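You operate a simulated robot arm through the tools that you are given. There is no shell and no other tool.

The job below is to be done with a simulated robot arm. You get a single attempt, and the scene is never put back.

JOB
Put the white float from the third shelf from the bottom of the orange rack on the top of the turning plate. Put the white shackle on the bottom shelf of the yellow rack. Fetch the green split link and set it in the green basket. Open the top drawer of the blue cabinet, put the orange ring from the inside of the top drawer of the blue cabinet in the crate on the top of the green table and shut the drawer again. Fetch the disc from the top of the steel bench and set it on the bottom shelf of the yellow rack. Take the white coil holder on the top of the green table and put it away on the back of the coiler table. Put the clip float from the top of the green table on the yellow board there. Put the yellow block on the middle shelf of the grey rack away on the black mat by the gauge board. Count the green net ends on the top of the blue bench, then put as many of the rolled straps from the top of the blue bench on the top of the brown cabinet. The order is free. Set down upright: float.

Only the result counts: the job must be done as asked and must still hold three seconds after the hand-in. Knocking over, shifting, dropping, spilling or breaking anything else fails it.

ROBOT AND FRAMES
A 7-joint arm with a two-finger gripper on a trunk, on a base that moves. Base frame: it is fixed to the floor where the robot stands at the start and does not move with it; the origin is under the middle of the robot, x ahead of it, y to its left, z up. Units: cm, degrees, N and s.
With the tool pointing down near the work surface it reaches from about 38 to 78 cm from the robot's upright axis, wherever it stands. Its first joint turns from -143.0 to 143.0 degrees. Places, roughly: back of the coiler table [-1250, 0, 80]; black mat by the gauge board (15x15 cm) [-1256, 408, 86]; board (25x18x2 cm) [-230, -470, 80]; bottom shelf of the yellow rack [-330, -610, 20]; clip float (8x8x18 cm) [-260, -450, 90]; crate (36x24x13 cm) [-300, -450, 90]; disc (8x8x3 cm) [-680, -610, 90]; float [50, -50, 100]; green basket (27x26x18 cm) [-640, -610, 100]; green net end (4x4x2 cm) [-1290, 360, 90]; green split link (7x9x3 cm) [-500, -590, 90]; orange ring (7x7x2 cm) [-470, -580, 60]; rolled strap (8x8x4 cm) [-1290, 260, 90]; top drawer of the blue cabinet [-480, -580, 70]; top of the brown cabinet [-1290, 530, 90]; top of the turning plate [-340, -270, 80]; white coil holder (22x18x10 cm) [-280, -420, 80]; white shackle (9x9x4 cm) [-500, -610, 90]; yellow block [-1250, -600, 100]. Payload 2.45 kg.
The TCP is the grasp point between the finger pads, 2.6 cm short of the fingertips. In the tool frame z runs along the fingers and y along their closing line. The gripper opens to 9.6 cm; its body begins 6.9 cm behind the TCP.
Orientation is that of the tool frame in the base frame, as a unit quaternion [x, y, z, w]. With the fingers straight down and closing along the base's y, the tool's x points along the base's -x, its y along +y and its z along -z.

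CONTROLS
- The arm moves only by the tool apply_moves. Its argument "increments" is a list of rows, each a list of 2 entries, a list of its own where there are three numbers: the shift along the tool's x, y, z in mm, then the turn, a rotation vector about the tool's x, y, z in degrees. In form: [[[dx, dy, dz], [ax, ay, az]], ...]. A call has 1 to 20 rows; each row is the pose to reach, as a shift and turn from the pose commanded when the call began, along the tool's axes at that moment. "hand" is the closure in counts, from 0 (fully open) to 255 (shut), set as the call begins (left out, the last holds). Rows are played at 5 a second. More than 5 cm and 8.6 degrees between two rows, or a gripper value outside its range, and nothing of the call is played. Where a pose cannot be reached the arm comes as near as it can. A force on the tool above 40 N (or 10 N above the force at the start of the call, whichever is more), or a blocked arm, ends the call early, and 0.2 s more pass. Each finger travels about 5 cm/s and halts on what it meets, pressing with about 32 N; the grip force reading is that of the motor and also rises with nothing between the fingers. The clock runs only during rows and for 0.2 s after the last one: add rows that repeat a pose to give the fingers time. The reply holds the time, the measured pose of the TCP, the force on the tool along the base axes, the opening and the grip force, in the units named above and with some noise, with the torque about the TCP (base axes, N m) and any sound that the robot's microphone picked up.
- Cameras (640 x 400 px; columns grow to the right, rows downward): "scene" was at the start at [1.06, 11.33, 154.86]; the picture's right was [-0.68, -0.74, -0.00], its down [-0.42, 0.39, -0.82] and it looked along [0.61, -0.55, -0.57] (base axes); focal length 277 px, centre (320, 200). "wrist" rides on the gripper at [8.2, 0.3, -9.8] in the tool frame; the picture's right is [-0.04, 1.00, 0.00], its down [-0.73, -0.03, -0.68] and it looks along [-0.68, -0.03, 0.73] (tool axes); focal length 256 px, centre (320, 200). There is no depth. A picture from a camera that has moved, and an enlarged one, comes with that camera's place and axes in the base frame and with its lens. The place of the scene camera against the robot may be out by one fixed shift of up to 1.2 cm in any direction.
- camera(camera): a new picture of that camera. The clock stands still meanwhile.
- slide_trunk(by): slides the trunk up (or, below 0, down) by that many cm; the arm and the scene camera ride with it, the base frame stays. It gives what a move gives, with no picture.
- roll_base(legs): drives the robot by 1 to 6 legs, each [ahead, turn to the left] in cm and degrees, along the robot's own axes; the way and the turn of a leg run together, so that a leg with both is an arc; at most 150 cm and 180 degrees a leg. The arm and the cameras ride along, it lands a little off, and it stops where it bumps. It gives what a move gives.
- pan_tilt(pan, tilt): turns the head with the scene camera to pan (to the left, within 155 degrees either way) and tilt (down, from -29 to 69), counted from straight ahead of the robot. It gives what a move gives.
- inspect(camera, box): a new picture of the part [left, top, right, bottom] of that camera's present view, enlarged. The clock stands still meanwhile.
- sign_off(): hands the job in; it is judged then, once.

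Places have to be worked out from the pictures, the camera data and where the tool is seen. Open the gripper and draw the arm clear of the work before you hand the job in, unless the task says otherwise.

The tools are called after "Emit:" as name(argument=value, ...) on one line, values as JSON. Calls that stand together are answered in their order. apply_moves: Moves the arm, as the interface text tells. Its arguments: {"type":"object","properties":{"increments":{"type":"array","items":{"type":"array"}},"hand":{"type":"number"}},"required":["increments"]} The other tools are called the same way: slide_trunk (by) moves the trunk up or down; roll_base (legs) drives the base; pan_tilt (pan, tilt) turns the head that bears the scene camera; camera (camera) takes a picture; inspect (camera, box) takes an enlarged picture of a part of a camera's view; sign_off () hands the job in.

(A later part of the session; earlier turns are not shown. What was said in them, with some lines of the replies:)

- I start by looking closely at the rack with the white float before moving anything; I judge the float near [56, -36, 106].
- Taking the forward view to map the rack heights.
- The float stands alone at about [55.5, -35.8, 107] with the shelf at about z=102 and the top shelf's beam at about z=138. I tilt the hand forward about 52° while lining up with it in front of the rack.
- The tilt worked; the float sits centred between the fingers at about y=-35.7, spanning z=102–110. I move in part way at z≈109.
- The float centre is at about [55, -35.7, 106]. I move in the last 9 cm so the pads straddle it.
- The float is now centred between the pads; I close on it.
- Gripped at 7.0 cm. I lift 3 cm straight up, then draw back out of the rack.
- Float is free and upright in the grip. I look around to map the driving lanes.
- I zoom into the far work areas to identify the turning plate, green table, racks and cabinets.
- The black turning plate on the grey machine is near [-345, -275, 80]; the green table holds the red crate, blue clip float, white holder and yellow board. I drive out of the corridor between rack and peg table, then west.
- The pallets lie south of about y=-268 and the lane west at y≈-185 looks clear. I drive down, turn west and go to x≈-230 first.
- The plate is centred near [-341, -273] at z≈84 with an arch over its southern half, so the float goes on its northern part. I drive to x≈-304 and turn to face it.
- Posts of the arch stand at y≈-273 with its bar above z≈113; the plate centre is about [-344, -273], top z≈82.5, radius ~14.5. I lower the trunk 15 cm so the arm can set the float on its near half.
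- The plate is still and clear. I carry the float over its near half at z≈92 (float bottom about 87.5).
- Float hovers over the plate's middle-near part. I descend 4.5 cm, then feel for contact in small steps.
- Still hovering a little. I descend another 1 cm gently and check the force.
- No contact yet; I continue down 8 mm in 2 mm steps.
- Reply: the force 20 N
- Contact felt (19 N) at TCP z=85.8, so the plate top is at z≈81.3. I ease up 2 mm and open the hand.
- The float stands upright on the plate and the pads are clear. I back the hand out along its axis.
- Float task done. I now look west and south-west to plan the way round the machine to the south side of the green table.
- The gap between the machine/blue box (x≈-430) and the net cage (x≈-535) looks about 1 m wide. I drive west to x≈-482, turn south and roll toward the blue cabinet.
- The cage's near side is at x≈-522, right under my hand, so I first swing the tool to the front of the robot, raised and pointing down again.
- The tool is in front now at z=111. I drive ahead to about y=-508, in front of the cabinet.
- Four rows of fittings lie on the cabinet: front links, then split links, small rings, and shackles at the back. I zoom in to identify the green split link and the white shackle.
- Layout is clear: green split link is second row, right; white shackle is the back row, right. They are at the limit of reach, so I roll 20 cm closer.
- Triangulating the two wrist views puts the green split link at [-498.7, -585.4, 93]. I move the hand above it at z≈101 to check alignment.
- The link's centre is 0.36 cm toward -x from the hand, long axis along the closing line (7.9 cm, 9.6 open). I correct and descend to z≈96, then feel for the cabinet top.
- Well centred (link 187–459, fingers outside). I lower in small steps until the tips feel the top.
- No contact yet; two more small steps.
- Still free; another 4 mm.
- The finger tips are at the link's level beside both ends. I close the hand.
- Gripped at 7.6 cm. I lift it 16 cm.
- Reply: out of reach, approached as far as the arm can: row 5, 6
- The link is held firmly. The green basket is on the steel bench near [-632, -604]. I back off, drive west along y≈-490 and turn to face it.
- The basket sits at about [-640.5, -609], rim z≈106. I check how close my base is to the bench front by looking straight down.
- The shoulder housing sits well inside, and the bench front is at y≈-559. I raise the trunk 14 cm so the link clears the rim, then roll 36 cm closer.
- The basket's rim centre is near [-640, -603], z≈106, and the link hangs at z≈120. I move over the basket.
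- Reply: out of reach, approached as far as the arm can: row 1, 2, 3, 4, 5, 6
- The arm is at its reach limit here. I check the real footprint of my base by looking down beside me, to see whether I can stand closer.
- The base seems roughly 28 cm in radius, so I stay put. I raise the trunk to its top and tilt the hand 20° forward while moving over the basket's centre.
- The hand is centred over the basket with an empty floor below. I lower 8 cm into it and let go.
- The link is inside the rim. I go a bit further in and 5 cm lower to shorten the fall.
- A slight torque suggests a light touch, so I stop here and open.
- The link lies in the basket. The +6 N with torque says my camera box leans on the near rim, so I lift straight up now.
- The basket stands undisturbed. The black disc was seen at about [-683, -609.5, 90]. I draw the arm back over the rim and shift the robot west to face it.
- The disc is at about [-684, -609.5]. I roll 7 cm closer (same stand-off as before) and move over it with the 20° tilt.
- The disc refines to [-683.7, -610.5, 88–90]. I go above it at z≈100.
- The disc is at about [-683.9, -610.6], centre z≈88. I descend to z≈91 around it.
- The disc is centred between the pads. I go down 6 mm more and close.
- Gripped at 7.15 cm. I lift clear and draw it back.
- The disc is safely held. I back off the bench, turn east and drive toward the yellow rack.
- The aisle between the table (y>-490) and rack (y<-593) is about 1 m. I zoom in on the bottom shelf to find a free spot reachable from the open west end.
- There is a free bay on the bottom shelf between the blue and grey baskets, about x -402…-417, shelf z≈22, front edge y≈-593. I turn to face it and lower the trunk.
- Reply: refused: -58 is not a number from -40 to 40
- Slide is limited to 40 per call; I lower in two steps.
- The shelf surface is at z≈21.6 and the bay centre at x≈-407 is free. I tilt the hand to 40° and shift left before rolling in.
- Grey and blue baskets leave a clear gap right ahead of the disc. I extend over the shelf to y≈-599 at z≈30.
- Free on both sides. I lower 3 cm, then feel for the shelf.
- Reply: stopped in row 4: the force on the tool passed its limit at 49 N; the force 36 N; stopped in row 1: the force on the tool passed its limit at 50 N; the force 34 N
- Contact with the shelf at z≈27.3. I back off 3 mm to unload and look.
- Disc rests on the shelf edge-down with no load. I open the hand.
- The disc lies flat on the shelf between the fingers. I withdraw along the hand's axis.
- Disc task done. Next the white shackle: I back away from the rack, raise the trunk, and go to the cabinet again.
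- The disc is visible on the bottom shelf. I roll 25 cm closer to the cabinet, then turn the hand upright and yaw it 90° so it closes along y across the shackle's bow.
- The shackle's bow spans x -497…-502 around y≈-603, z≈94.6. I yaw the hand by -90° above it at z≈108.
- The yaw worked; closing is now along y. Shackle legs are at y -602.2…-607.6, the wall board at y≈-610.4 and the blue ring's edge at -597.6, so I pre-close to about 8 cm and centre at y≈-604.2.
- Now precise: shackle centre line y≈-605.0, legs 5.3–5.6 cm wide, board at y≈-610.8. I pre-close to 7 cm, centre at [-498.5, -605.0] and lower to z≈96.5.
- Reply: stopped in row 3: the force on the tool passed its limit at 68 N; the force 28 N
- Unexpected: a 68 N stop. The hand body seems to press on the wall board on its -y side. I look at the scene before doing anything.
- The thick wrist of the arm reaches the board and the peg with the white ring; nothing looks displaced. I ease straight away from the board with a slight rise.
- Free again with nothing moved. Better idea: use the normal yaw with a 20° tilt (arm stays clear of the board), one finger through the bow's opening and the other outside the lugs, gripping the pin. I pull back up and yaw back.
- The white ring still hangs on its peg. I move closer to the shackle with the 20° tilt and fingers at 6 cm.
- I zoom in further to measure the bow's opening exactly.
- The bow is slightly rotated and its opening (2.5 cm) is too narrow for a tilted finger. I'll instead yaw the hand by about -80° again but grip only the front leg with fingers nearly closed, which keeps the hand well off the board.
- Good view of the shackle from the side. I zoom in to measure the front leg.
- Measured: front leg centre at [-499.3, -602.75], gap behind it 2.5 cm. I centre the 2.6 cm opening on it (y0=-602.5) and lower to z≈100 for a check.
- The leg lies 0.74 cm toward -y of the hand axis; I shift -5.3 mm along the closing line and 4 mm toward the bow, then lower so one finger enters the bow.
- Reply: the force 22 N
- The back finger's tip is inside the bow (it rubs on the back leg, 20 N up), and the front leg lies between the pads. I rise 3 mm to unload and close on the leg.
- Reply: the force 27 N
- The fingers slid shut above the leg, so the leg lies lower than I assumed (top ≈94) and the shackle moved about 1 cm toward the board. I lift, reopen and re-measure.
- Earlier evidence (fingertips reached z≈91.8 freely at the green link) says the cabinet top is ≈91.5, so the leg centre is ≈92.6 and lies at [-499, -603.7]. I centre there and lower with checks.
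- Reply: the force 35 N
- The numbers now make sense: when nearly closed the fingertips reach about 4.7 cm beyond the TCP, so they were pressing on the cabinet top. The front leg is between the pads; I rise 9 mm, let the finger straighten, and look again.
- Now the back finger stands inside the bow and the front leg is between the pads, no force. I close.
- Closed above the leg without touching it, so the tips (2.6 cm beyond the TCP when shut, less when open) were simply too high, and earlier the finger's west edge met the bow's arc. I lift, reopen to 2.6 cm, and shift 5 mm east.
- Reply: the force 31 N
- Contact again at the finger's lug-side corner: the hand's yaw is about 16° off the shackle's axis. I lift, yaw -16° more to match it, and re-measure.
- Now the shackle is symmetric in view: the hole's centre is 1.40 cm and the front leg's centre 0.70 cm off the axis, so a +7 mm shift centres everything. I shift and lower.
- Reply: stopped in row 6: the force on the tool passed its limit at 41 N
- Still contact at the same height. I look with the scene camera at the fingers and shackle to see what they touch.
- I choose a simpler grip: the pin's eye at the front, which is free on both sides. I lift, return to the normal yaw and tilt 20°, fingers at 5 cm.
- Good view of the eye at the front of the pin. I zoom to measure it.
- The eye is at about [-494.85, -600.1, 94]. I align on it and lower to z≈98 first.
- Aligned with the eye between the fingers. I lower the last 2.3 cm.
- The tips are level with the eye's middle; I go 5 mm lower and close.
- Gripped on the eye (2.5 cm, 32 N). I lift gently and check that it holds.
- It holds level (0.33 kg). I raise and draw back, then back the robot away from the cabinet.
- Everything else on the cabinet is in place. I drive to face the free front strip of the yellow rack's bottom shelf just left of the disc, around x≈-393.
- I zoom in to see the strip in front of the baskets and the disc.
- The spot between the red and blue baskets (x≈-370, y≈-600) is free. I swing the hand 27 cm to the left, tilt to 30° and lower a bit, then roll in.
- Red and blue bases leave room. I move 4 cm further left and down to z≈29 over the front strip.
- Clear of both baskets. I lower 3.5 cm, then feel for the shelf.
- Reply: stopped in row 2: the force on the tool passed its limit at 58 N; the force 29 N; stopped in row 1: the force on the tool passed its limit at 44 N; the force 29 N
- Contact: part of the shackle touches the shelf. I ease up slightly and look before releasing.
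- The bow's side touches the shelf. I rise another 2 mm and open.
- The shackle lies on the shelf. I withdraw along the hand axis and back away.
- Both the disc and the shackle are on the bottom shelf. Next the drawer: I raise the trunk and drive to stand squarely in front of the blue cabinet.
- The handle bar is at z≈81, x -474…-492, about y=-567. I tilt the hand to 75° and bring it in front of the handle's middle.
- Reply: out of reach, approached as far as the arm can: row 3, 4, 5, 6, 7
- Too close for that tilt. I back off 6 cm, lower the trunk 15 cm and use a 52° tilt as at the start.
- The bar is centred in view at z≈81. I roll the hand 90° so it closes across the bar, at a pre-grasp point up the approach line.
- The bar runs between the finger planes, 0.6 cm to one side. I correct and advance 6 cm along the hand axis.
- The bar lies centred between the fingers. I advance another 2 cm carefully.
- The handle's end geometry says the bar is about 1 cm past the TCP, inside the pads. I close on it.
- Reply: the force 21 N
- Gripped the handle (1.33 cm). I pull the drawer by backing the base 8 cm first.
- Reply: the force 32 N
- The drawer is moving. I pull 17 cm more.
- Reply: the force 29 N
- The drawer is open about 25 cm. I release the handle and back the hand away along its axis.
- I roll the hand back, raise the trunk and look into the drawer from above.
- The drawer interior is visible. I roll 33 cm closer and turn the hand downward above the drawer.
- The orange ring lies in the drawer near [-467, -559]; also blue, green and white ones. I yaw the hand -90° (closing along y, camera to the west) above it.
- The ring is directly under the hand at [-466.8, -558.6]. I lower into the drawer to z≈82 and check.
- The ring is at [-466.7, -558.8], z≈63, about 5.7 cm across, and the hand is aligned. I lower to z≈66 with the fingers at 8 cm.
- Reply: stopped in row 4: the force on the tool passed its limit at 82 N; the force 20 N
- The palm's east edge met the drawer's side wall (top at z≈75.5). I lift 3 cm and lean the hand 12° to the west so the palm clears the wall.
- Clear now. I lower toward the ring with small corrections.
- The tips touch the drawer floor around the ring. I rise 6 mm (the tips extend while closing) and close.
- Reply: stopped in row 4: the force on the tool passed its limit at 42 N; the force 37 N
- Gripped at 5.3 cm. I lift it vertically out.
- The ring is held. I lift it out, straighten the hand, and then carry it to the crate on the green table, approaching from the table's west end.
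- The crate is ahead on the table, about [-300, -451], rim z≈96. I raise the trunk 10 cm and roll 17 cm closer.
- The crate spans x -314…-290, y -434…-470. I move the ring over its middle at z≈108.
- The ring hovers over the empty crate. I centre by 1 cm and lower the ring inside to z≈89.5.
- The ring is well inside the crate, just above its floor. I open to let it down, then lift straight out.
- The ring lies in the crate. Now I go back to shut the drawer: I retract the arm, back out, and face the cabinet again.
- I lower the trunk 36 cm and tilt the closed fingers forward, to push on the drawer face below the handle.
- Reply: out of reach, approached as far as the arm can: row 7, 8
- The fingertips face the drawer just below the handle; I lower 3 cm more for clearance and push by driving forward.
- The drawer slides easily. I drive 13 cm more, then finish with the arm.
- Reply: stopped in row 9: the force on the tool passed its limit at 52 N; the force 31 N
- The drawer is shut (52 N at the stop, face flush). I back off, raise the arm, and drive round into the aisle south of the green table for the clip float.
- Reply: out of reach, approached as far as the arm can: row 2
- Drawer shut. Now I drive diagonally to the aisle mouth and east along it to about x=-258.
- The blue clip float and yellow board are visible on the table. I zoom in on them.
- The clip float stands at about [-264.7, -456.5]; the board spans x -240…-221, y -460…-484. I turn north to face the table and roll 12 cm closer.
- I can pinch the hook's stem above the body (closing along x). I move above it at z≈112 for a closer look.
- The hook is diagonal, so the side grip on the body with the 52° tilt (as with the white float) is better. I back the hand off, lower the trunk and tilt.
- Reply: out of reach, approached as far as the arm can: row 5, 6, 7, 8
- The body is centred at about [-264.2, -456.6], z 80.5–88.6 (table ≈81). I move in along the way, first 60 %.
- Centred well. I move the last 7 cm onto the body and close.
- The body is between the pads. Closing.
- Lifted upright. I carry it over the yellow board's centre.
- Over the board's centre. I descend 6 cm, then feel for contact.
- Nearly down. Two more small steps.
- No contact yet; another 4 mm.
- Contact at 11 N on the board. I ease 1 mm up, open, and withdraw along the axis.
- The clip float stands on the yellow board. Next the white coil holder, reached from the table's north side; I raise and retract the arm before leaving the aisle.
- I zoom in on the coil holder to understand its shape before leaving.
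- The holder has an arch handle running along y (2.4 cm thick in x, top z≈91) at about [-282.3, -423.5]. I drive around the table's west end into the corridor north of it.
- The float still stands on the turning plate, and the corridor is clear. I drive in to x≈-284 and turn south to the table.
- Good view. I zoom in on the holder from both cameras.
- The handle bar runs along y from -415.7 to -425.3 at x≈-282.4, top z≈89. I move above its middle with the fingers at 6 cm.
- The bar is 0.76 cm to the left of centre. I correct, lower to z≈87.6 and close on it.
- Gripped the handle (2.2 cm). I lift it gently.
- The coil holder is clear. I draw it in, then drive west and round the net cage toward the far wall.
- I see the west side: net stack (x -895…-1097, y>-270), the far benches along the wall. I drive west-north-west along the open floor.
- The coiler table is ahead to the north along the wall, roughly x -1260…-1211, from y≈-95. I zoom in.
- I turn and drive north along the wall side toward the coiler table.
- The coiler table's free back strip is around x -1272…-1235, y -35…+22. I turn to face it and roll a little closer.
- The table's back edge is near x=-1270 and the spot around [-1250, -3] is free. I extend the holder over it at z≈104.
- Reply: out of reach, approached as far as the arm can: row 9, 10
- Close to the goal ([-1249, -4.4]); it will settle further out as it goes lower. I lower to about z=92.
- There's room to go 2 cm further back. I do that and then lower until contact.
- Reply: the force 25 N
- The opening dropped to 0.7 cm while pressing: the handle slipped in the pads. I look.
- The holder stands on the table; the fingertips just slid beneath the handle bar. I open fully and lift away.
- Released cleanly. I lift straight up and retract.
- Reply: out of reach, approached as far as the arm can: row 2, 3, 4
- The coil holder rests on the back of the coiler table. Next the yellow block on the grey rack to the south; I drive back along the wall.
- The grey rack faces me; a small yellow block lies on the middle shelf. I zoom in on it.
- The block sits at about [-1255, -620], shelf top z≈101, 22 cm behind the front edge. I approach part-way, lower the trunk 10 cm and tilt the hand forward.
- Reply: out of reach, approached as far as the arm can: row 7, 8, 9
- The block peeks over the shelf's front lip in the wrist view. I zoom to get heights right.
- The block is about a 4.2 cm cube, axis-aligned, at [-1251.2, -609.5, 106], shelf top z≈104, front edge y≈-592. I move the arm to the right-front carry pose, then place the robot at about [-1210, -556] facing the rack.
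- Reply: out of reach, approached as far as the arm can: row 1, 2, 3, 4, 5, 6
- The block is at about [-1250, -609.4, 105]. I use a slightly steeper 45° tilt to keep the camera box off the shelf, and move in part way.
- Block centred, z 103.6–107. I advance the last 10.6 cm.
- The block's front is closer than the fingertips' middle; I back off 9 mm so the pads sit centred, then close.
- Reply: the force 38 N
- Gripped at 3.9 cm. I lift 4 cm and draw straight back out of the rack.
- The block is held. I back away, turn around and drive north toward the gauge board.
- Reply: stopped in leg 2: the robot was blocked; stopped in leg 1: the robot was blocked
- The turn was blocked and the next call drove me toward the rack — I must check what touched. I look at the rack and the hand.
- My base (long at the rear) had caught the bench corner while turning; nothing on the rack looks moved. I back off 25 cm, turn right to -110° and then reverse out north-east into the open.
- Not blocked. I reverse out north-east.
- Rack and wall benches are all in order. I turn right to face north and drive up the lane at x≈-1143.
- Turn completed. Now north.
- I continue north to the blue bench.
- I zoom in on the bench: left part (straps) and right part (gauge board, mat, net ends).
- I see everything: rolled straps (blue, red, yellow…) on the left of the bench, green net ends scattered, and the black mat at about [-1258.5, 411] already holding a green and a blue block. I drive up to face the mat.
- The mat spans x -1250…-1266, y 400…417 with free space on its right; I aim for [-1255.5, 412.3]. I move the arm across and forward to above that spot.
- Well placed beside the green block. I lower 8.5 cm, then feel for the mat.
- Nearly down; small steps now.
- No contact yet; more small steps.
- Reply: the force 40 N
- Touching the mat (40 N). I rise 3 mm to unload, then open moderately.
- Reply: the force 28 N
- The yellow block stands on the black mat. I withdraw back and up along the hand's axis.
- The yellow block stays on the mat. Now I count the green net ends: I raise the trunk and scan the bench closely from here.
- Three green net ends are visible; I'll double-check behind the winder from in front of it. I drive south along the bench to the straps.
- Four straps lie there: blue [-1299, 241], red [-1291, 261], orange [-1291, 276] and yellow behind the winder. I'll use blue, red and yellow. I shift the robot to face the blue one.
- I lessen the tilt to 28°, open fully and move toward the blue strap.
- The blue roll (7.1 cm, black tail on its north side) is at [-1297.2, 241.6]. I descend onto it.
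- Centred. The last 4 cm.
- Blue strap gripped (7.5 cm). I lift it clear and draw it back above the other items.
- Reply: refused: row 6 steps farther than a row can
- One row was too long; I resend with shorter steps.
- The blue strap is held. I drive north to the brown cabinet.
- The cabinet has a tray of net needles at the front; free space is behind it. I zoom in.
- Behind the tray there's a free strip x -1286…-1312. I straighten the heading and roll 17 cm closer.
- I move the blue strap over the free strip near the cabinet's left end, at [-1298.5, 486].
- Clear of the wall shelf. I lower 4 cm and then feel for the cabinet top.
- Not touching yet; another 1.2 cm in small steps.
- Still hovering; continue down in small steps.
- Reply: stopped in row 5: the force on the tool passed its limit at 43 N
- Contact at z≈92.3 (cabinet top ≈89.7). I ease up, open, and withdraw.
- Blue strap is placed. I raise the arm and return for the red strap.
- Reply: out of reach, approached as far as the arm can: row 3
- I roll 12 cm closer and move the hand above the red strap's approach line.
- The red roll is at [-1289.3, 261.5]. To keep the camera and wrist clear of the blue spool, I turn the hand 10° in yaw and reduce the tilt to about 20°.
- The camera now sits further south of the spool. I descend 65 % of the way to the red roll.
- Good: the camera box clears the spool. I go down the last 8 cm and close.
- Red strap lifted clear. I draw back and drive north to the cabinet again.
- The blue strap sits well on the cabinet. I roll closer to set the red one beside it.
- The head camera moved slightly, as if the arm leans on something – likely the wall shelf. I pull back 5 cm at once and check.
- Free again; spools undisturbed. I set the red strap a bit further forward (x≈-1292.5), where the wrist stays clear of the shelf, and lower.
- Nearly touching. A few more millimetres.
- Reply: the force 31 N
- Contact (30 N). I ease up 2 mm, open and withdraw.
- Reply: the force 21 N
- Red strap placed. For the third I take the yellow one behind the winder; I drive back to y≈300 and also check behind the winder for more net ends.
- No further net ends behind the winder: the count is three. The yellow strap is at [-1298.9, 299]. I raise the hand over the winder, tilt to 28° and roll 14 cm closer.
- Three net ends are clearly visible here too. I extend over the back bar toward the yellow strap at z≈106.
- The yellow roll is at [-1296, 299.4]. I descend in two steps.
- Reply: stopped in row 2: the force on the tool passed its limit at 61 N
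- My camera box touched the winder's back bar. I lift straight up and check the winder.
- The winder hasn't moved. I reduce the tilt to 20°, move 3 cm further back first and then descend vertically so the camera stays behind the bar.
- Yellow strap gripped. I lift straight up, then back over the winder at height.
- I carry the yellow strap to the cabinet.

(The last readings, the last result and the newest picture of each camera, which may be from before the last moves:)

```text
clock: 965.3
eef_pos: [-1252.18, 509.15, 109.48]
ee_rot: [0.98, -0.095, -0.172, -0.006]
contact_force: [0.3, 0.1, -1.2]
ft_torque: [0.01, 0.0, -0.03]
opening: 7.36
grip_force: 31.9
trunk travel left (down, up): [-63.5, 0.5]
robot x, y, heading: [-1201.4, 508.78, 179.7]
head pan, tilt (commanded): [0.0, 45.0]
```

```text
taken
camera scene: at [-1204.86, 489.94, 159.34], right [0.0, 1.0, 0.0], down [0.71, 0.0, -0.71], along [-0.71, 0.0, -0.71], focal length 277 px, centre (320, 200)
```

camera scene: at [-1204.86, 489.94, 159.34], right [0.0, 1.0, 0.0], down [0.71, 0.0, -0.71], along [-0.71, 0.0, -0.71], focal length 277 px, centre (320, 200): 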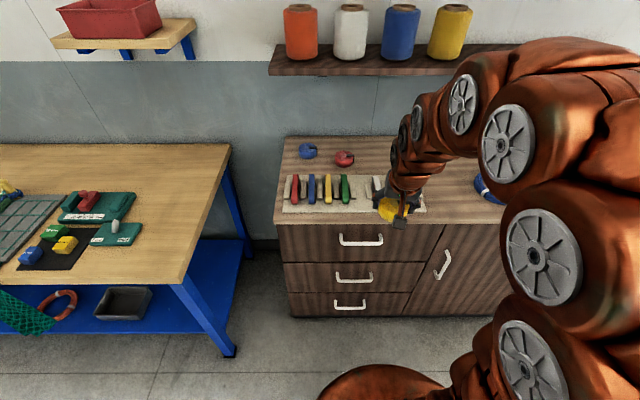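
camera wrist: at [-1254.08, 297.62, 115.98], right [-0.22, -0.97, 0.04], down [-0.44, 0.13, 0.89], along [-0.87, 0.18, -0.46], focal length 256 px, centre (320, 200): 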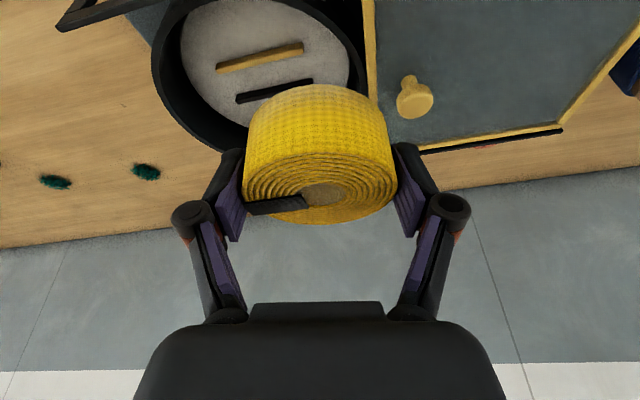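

Blue and red are in place. I roll in and set the yellow beside them.

Emit:
roll_base(legs=[[23, 0]])

Emit:
camera(camera="wrist")

```text
clock: 967.1
eef_pos: [-1275.39, 509.39, 109.61]
ee_rot: [0.98, -0.095, -0.172, -0.006]
contact_force: [-0.8, 0.1, -1.9]
ft_torque: [0.0, 0.0, -0.01]
opening: 7.37
grip_force: 32.9
trunk travel left (down, up): [-63.5, 0.5]
robot x, y, heading: [-1224.51, 509.32, 179.9]
head pan, tilt (commanded): [0.0, 45.0]
```

```text
taken
camera wrist: at [-1264.51, 507.22, 116.04], right [-0.23, -0.97, 0.04], down [-0.44, 0.13, 0.89], along [-0.87, 0.18, -0.46], focal length 256 px, centre (320, 200)
```

wrist: 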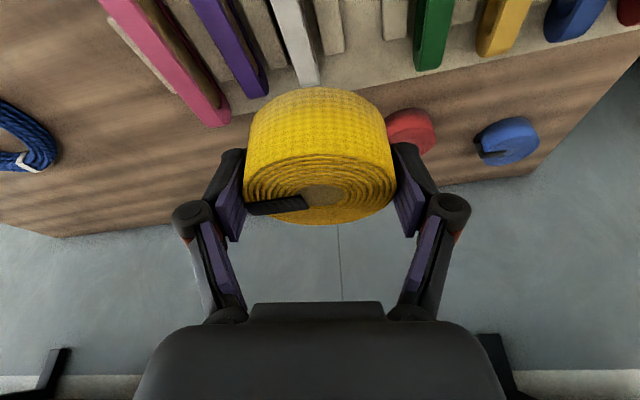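

Emit:
apply_moves(increments=[[[-26, -5, 25], [0, 0, 0]], [[-52, -10, 55], [0, 0, 0]], [[-79, -15, 87], [0, 0, 0]], [[-106, -20, 128], [0, 0, 0]], [[-132, -24.5, 170], [0, 0, 0]], [[-132, -24.5, 170], [0, 0, 0]]])

Emit:
camera(camera="wrist")

Emit:
camera(camera="scene")

```text
clock: 968.5
eef_pos: [-1292.87, 515.06, 97.74]
ee_rot: [0.98, -0.095, -0.173, -0.006]
contact_force: [-0.6, -0.6, -2.3]
ft_torque: [0.0, 0.0, 0.01]
opening: 7.35
grip_force: 31.8
trunk travel left (down, up): [-63.5, 0.5]
robot x, y, heading: [-1224.32, 509.2, 179.7]
head pan, tilt (commanded): [0.0, 45.0]
```

```text
taken
camera wrist: at [-1282.07, 512.75, 104.32], right [-0.23, -0.97, 0.04], down [-0.44, 0.13, 0.89], along [-0.87, 0.18, -0.46], focal length 256 px, centre (320, 200)
```

wrist: 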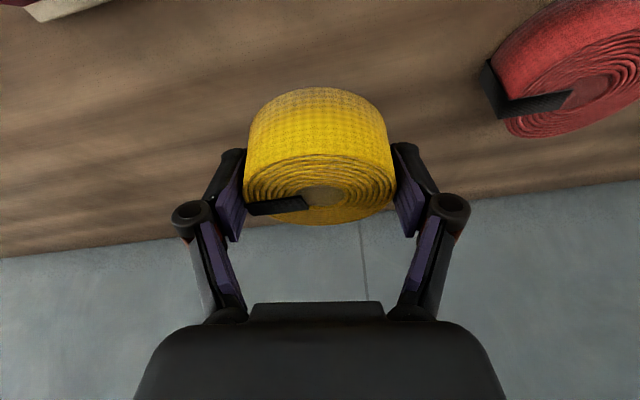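

```text
taken
camera scene: at [-1228.06, 490.02, 159.34], right [0.0, 1.0, 0.0], down [0.71, 0.0, -0.71], along [-0.71, 0.0, -0.71], focal length 277 px, centre (320, 200)
```

scene: 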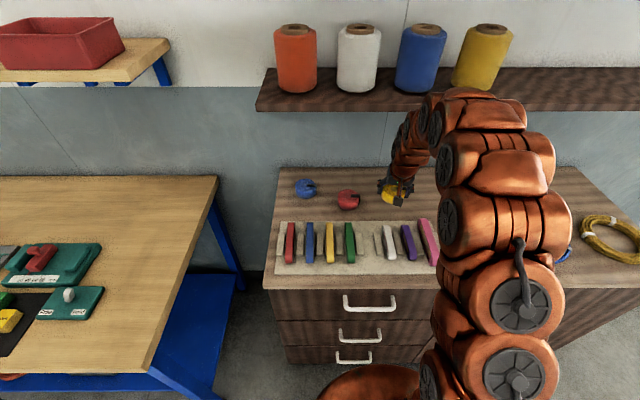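

Clear of the shelf. I lower 4.6 cm and then feel for the top.

Emit:
apply_moves(increments=[[[5, 0, 15], [0, 0, 0]], [[10, 0, 30], [0, 0, 0]], [[15.6, 0, 43], [0, 0, 0]], [[15.6, 0, 43], [0, 0, 0]]])

Emit:
apply_moves(increments=[[[0.7, 0, 1.9], [0, 0, 0]], [[1.4, 0, 3.8], [0, 0, 0]], [[2, 0, 5.6], [0, 0, 0]], [[2, 0, 5.6], [0, 0, 0]]])

```text
clock: 969.5
eef_pos: [-1292.86, 514.67, 93.51]
ee_rot: [0.98, -0.095, -0.172, -0.006]
contact_force: [0.6, -0.4, -1.3]
ft_torque: [0.01, 0.01, 0.02]
opening: 7.33
grip_force: 32.0
trunk travel left (down, up): [-63.5, 0.5]
robot x, y, heading: [-1224.56, 509.08, 179.6]
head pan, tilt (commanded): [0.0, 45.0]
```

```text
clock: 970.5
eef_pos: [-1292.94, 514.92, 92.8]
ee_rot: [0.98, -0.095, -0.172, -0.005]
contact_force: [-0.5, 0.8, -1.3]
ft_torque: [0.01, 0.0, -0.01]
opening: 7.34
grip_force: 32.0
trunk travel left (down, up): [-63.5, 0.5]
robot x, y, heading: [-1224.43, 508.99, 179.6]
head pan, tilt (commanded): [0.0, 45.0]
```

Emit:
apply_moves(increments=[[[0.7, 0, 1.9], [0, 0, 0]], [[1.4, 0, 3.8], [0, 0, 0]], [[1.4, 0, 3.8], [0, 0, 0]]])

```text
clock: 971.3
eef_pos: [-1292.8, 514.81, 92.57]
ee_rot: [0.98, -0.096, -0.174, -0.005]
contact_force: [2.8, 4.1, 28.8]
ft_torque: [0.29, -0.17, 0.01]
opening: 7.38
grip_force: 32.0
trunk travel left (down, up): [-63.5, 0.5]
robot x, y, heading: [-1224.62, 509.07, 180.1]
head pan, tilt (commanded): [0.0, 45.0]
```

Contact. I ease up 2 mm, open, and withdraw.

Emit:
apply_moves(increments=[[[-0.8, 0, -2.2], [0, 0, 0]], [[-0.8, 0, -2.2], [0, 0, 0]]])

Emit:
apply_moves(increments=[[[0, 0, 0], [0, 0, 0]], [[0, 0, 0], [0, 0, 0]], [[0, 0, 0], [0, 0, 0]], [[0, 0, 0], [0, 0, 0]]], hand=0)

Emit:
apply_moves(increments=[[[0, 0, -25], [0, 0, 0]], [[0, 0, -60], [0, 0, 0]], [[25, 0, -95], [0, 0, 0]], [[60, 0, -125], [0, 0, 0]], [[100, 0, -150], [0, 0, 0]], [[140, 0, -175], [0, 0, 0]], [[160, 0, -190], [0, 0, 0]]])

Emit:
camera(camera="scene")

Emit:
camera(camera="wrist")

```text
clock: 971.9
eef_pos: [-1292.92, 514.8, 92.66]
ee_rot: [0.98, -0.094, -0.173, -0.005]
contact_force: [-5.6, 1.9, 18.2]
ft_torque: [0.18, 0.66, -0.07]
opening: 7.35
grip_force: 32.1
trunk travel left (down, up): [-63.5, 0.5]
robot x, y, heading: [-1224.62, 508.74, 179.7]
head pan, tilt (commanded): [0.0, 45.0]
```

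```text
clock: 972.9
eef_pos: [-1292.81, 514.74, 92.76]
ee_rot: [0.981, -0.095, -0.172, -0.006]
contact_force: [-0.7, -1.0, 0.9]
ft_torque: [-0.03, 0.0, -0.01]
opening: 9.62
grip_force: 0.1
trunk travel left (down, up): [-63.5, 0.5]
robot x, y, heading: [-1224.28, 509.29, 180.2]
head pan, tilt (commanded): [0.0, 45.0]
```

```text
clock: 974.5
eef_pos: [-1271.57, 511.15, 105.16]
ee_rot: [0.98, -0.094, -0.173, -0.005]
contact_force: [0.7, 0.4, -0.8]
ft_torque: [-0.02, -0.08, -0.04]
opening: 9.64
grip_force: 0.0
trunk travel left (down, up): [-63.5, 0.5]
robot x, y, heading: [-1224.06, 508.96, 180.1]
head pan, tilt (commanded): [0.0, 45.0]
```

```text
taken
camera scene: at [-1228.03, 490.01, 159.34], right [0.0, 1.0, 0.0], down [0.71, 0.0, -0.71], along [-0.71, 0.0, -0.71], focal length 277 px, centre (320, 200)
```

scene: 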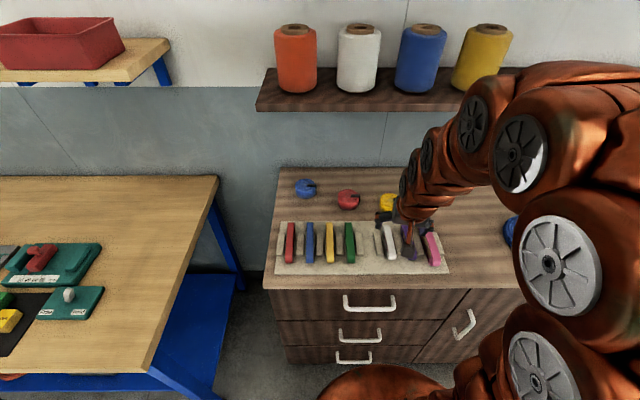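

```text
taken
camera wrist: at [-1260.8, 508.98, 111.68], right [-0.23, -0.97, 0.04], down [-0.44, 0.13, 0.89], along [-0.87, 0.18, -0.46], focal length 256 px, centre (320, 200)
```

wrist: 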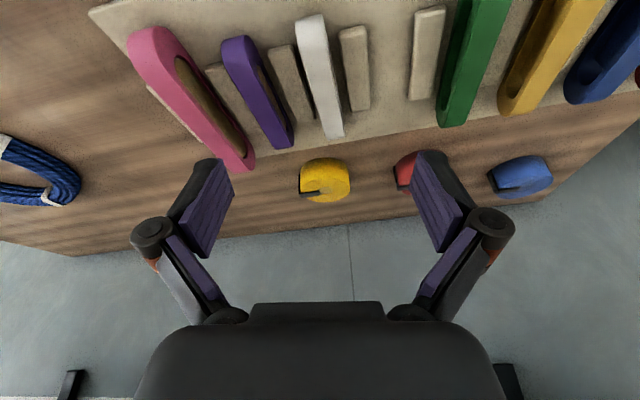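

All three straps stand on the cabinet. I back off and do one last check of the bench for any further net ends.

Emit:
roll_base(legs=[[-24, 0]])

Emit:
pan_tilt(pan=45, tilt=25)

Emit:
inspect(camera="scene", box=[160, 100, 480, 300])

Emit:
inspect(camera="scene", box=[220, 140, 380, 240])

```text
clock: 976.2
eef_pos: [-1248.0, 511.17, 105.13]
ee_rot: [0.98, -0.095, -0.172, -0.005]
contact_force: [-0.9, -0.8, -0.3]
ft_torque: [0.01, 0.0, 0.02]
opening: 9.59
grip_force: 0.0
trunk travel left (down, up): [-63.5, 0.5]
robot x, y, heading: [-1200.75, 508.93, 179.6]
head pan, tilt (commanded): [0.0, 45.0]
```

```text
clock: 977.3
eef_pos: [-1247.78, 511.08, 105.26]
ee_rot: [0.98, -0.096, -0.173, -0.006]
contact_force: [0.8, 0.7, 0.0]
ft_torque: [0.01, -0.03, 0.01]
opening: 9.6
grip_force: 0.1
trunk travel left (down, up): [-63.5, 0.5]
robot x, y, heading: [-1200.85, 509.19, 179.8]
head pan, tilt (commanded): [45.0, 25.0]
```

```text
2.00 times, centred on (320, 200) of scene
camera zoom: at [-1202.69, 483.41, 162.4], right [-0.7, 0.71, 0.0], down [0.3, 0.3, -0.91], along [-0.64, -0.64, -0.42], focal length 554 px, centre (320, 200)
```

zoom: 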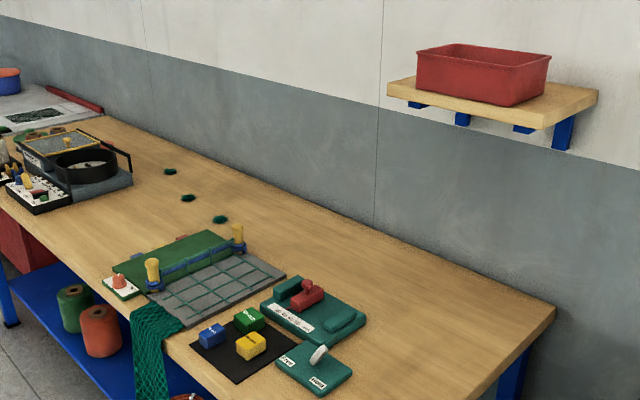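

```text
4.00 times, centred on (300, 190) of scene
camera zoom: at [-1202.69, 483.41, 162.4], right [-0.7, 0.71, 0.0], down [0.3, 0.3, -0.91], along [-0.64, -0.64, -0.42], focal length 1108 px, centre (400, 240)
```

zoom: 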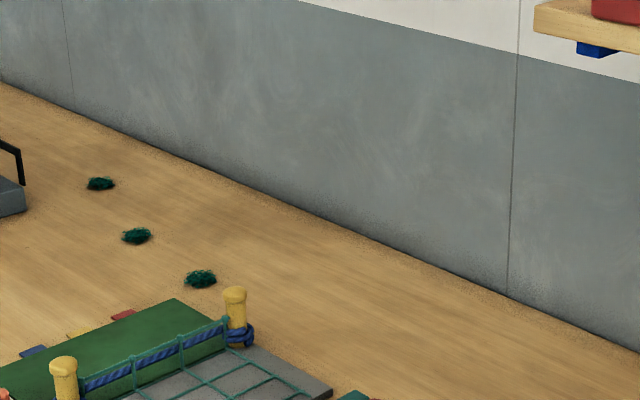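

Exactly three net ends, and three straps are on the cabinet. Everything asked has been done, the gripper is open and the arm is clear of the work, so I hand the job in.

Emit:
sign_off()

```text
The job is handed in.
```

I did all nine parts of the job and handed it in. My last pictures showed every item where you asked, but I don't have the judged result.

| Item | Where it ended up |
|---|---|
| White float | Upright on the turning plate |
| White shackle | Bottom shelf of the yellow rack |
| Green split link | In the green basket |
| Orange ring | In the crate on the green table; the top drawer of the blue cabinet is shut again |
| Disc | Bottom shelf of the yellow rack |
| White coil holder | Back of the coiler table |
| Clip float | Upright on the yellow board |
| Yellow block | Black mat by the gauge board |
| Rolled straps | I counted three green net ends, so the blue, red and yellow straps are on the brown cabinet; the orange one stayed on the bench |

I touched some fixed things along the way. I checked pictures around each contact and saw nothing knocked over or moved:

- **Peg board behind the blue cabinet:** the hand pressed on it while I was reaching for the shackle. The white ring still hangs on its peg.
- **Drawer:** the hand pressed on its side wall while I was picking up the ring.
- **Green basket:** the camera box leaned lightly on the rim.
- **Grey rack and the bench next to it:** the base bumped both while I was turning with the yellow block.
- **Shelf above the brown cabinet:** the arm leaned on it briefly. The spools still stand.
- **Winder on the blue bench:** the camera box hit its back bar at about 61 N.
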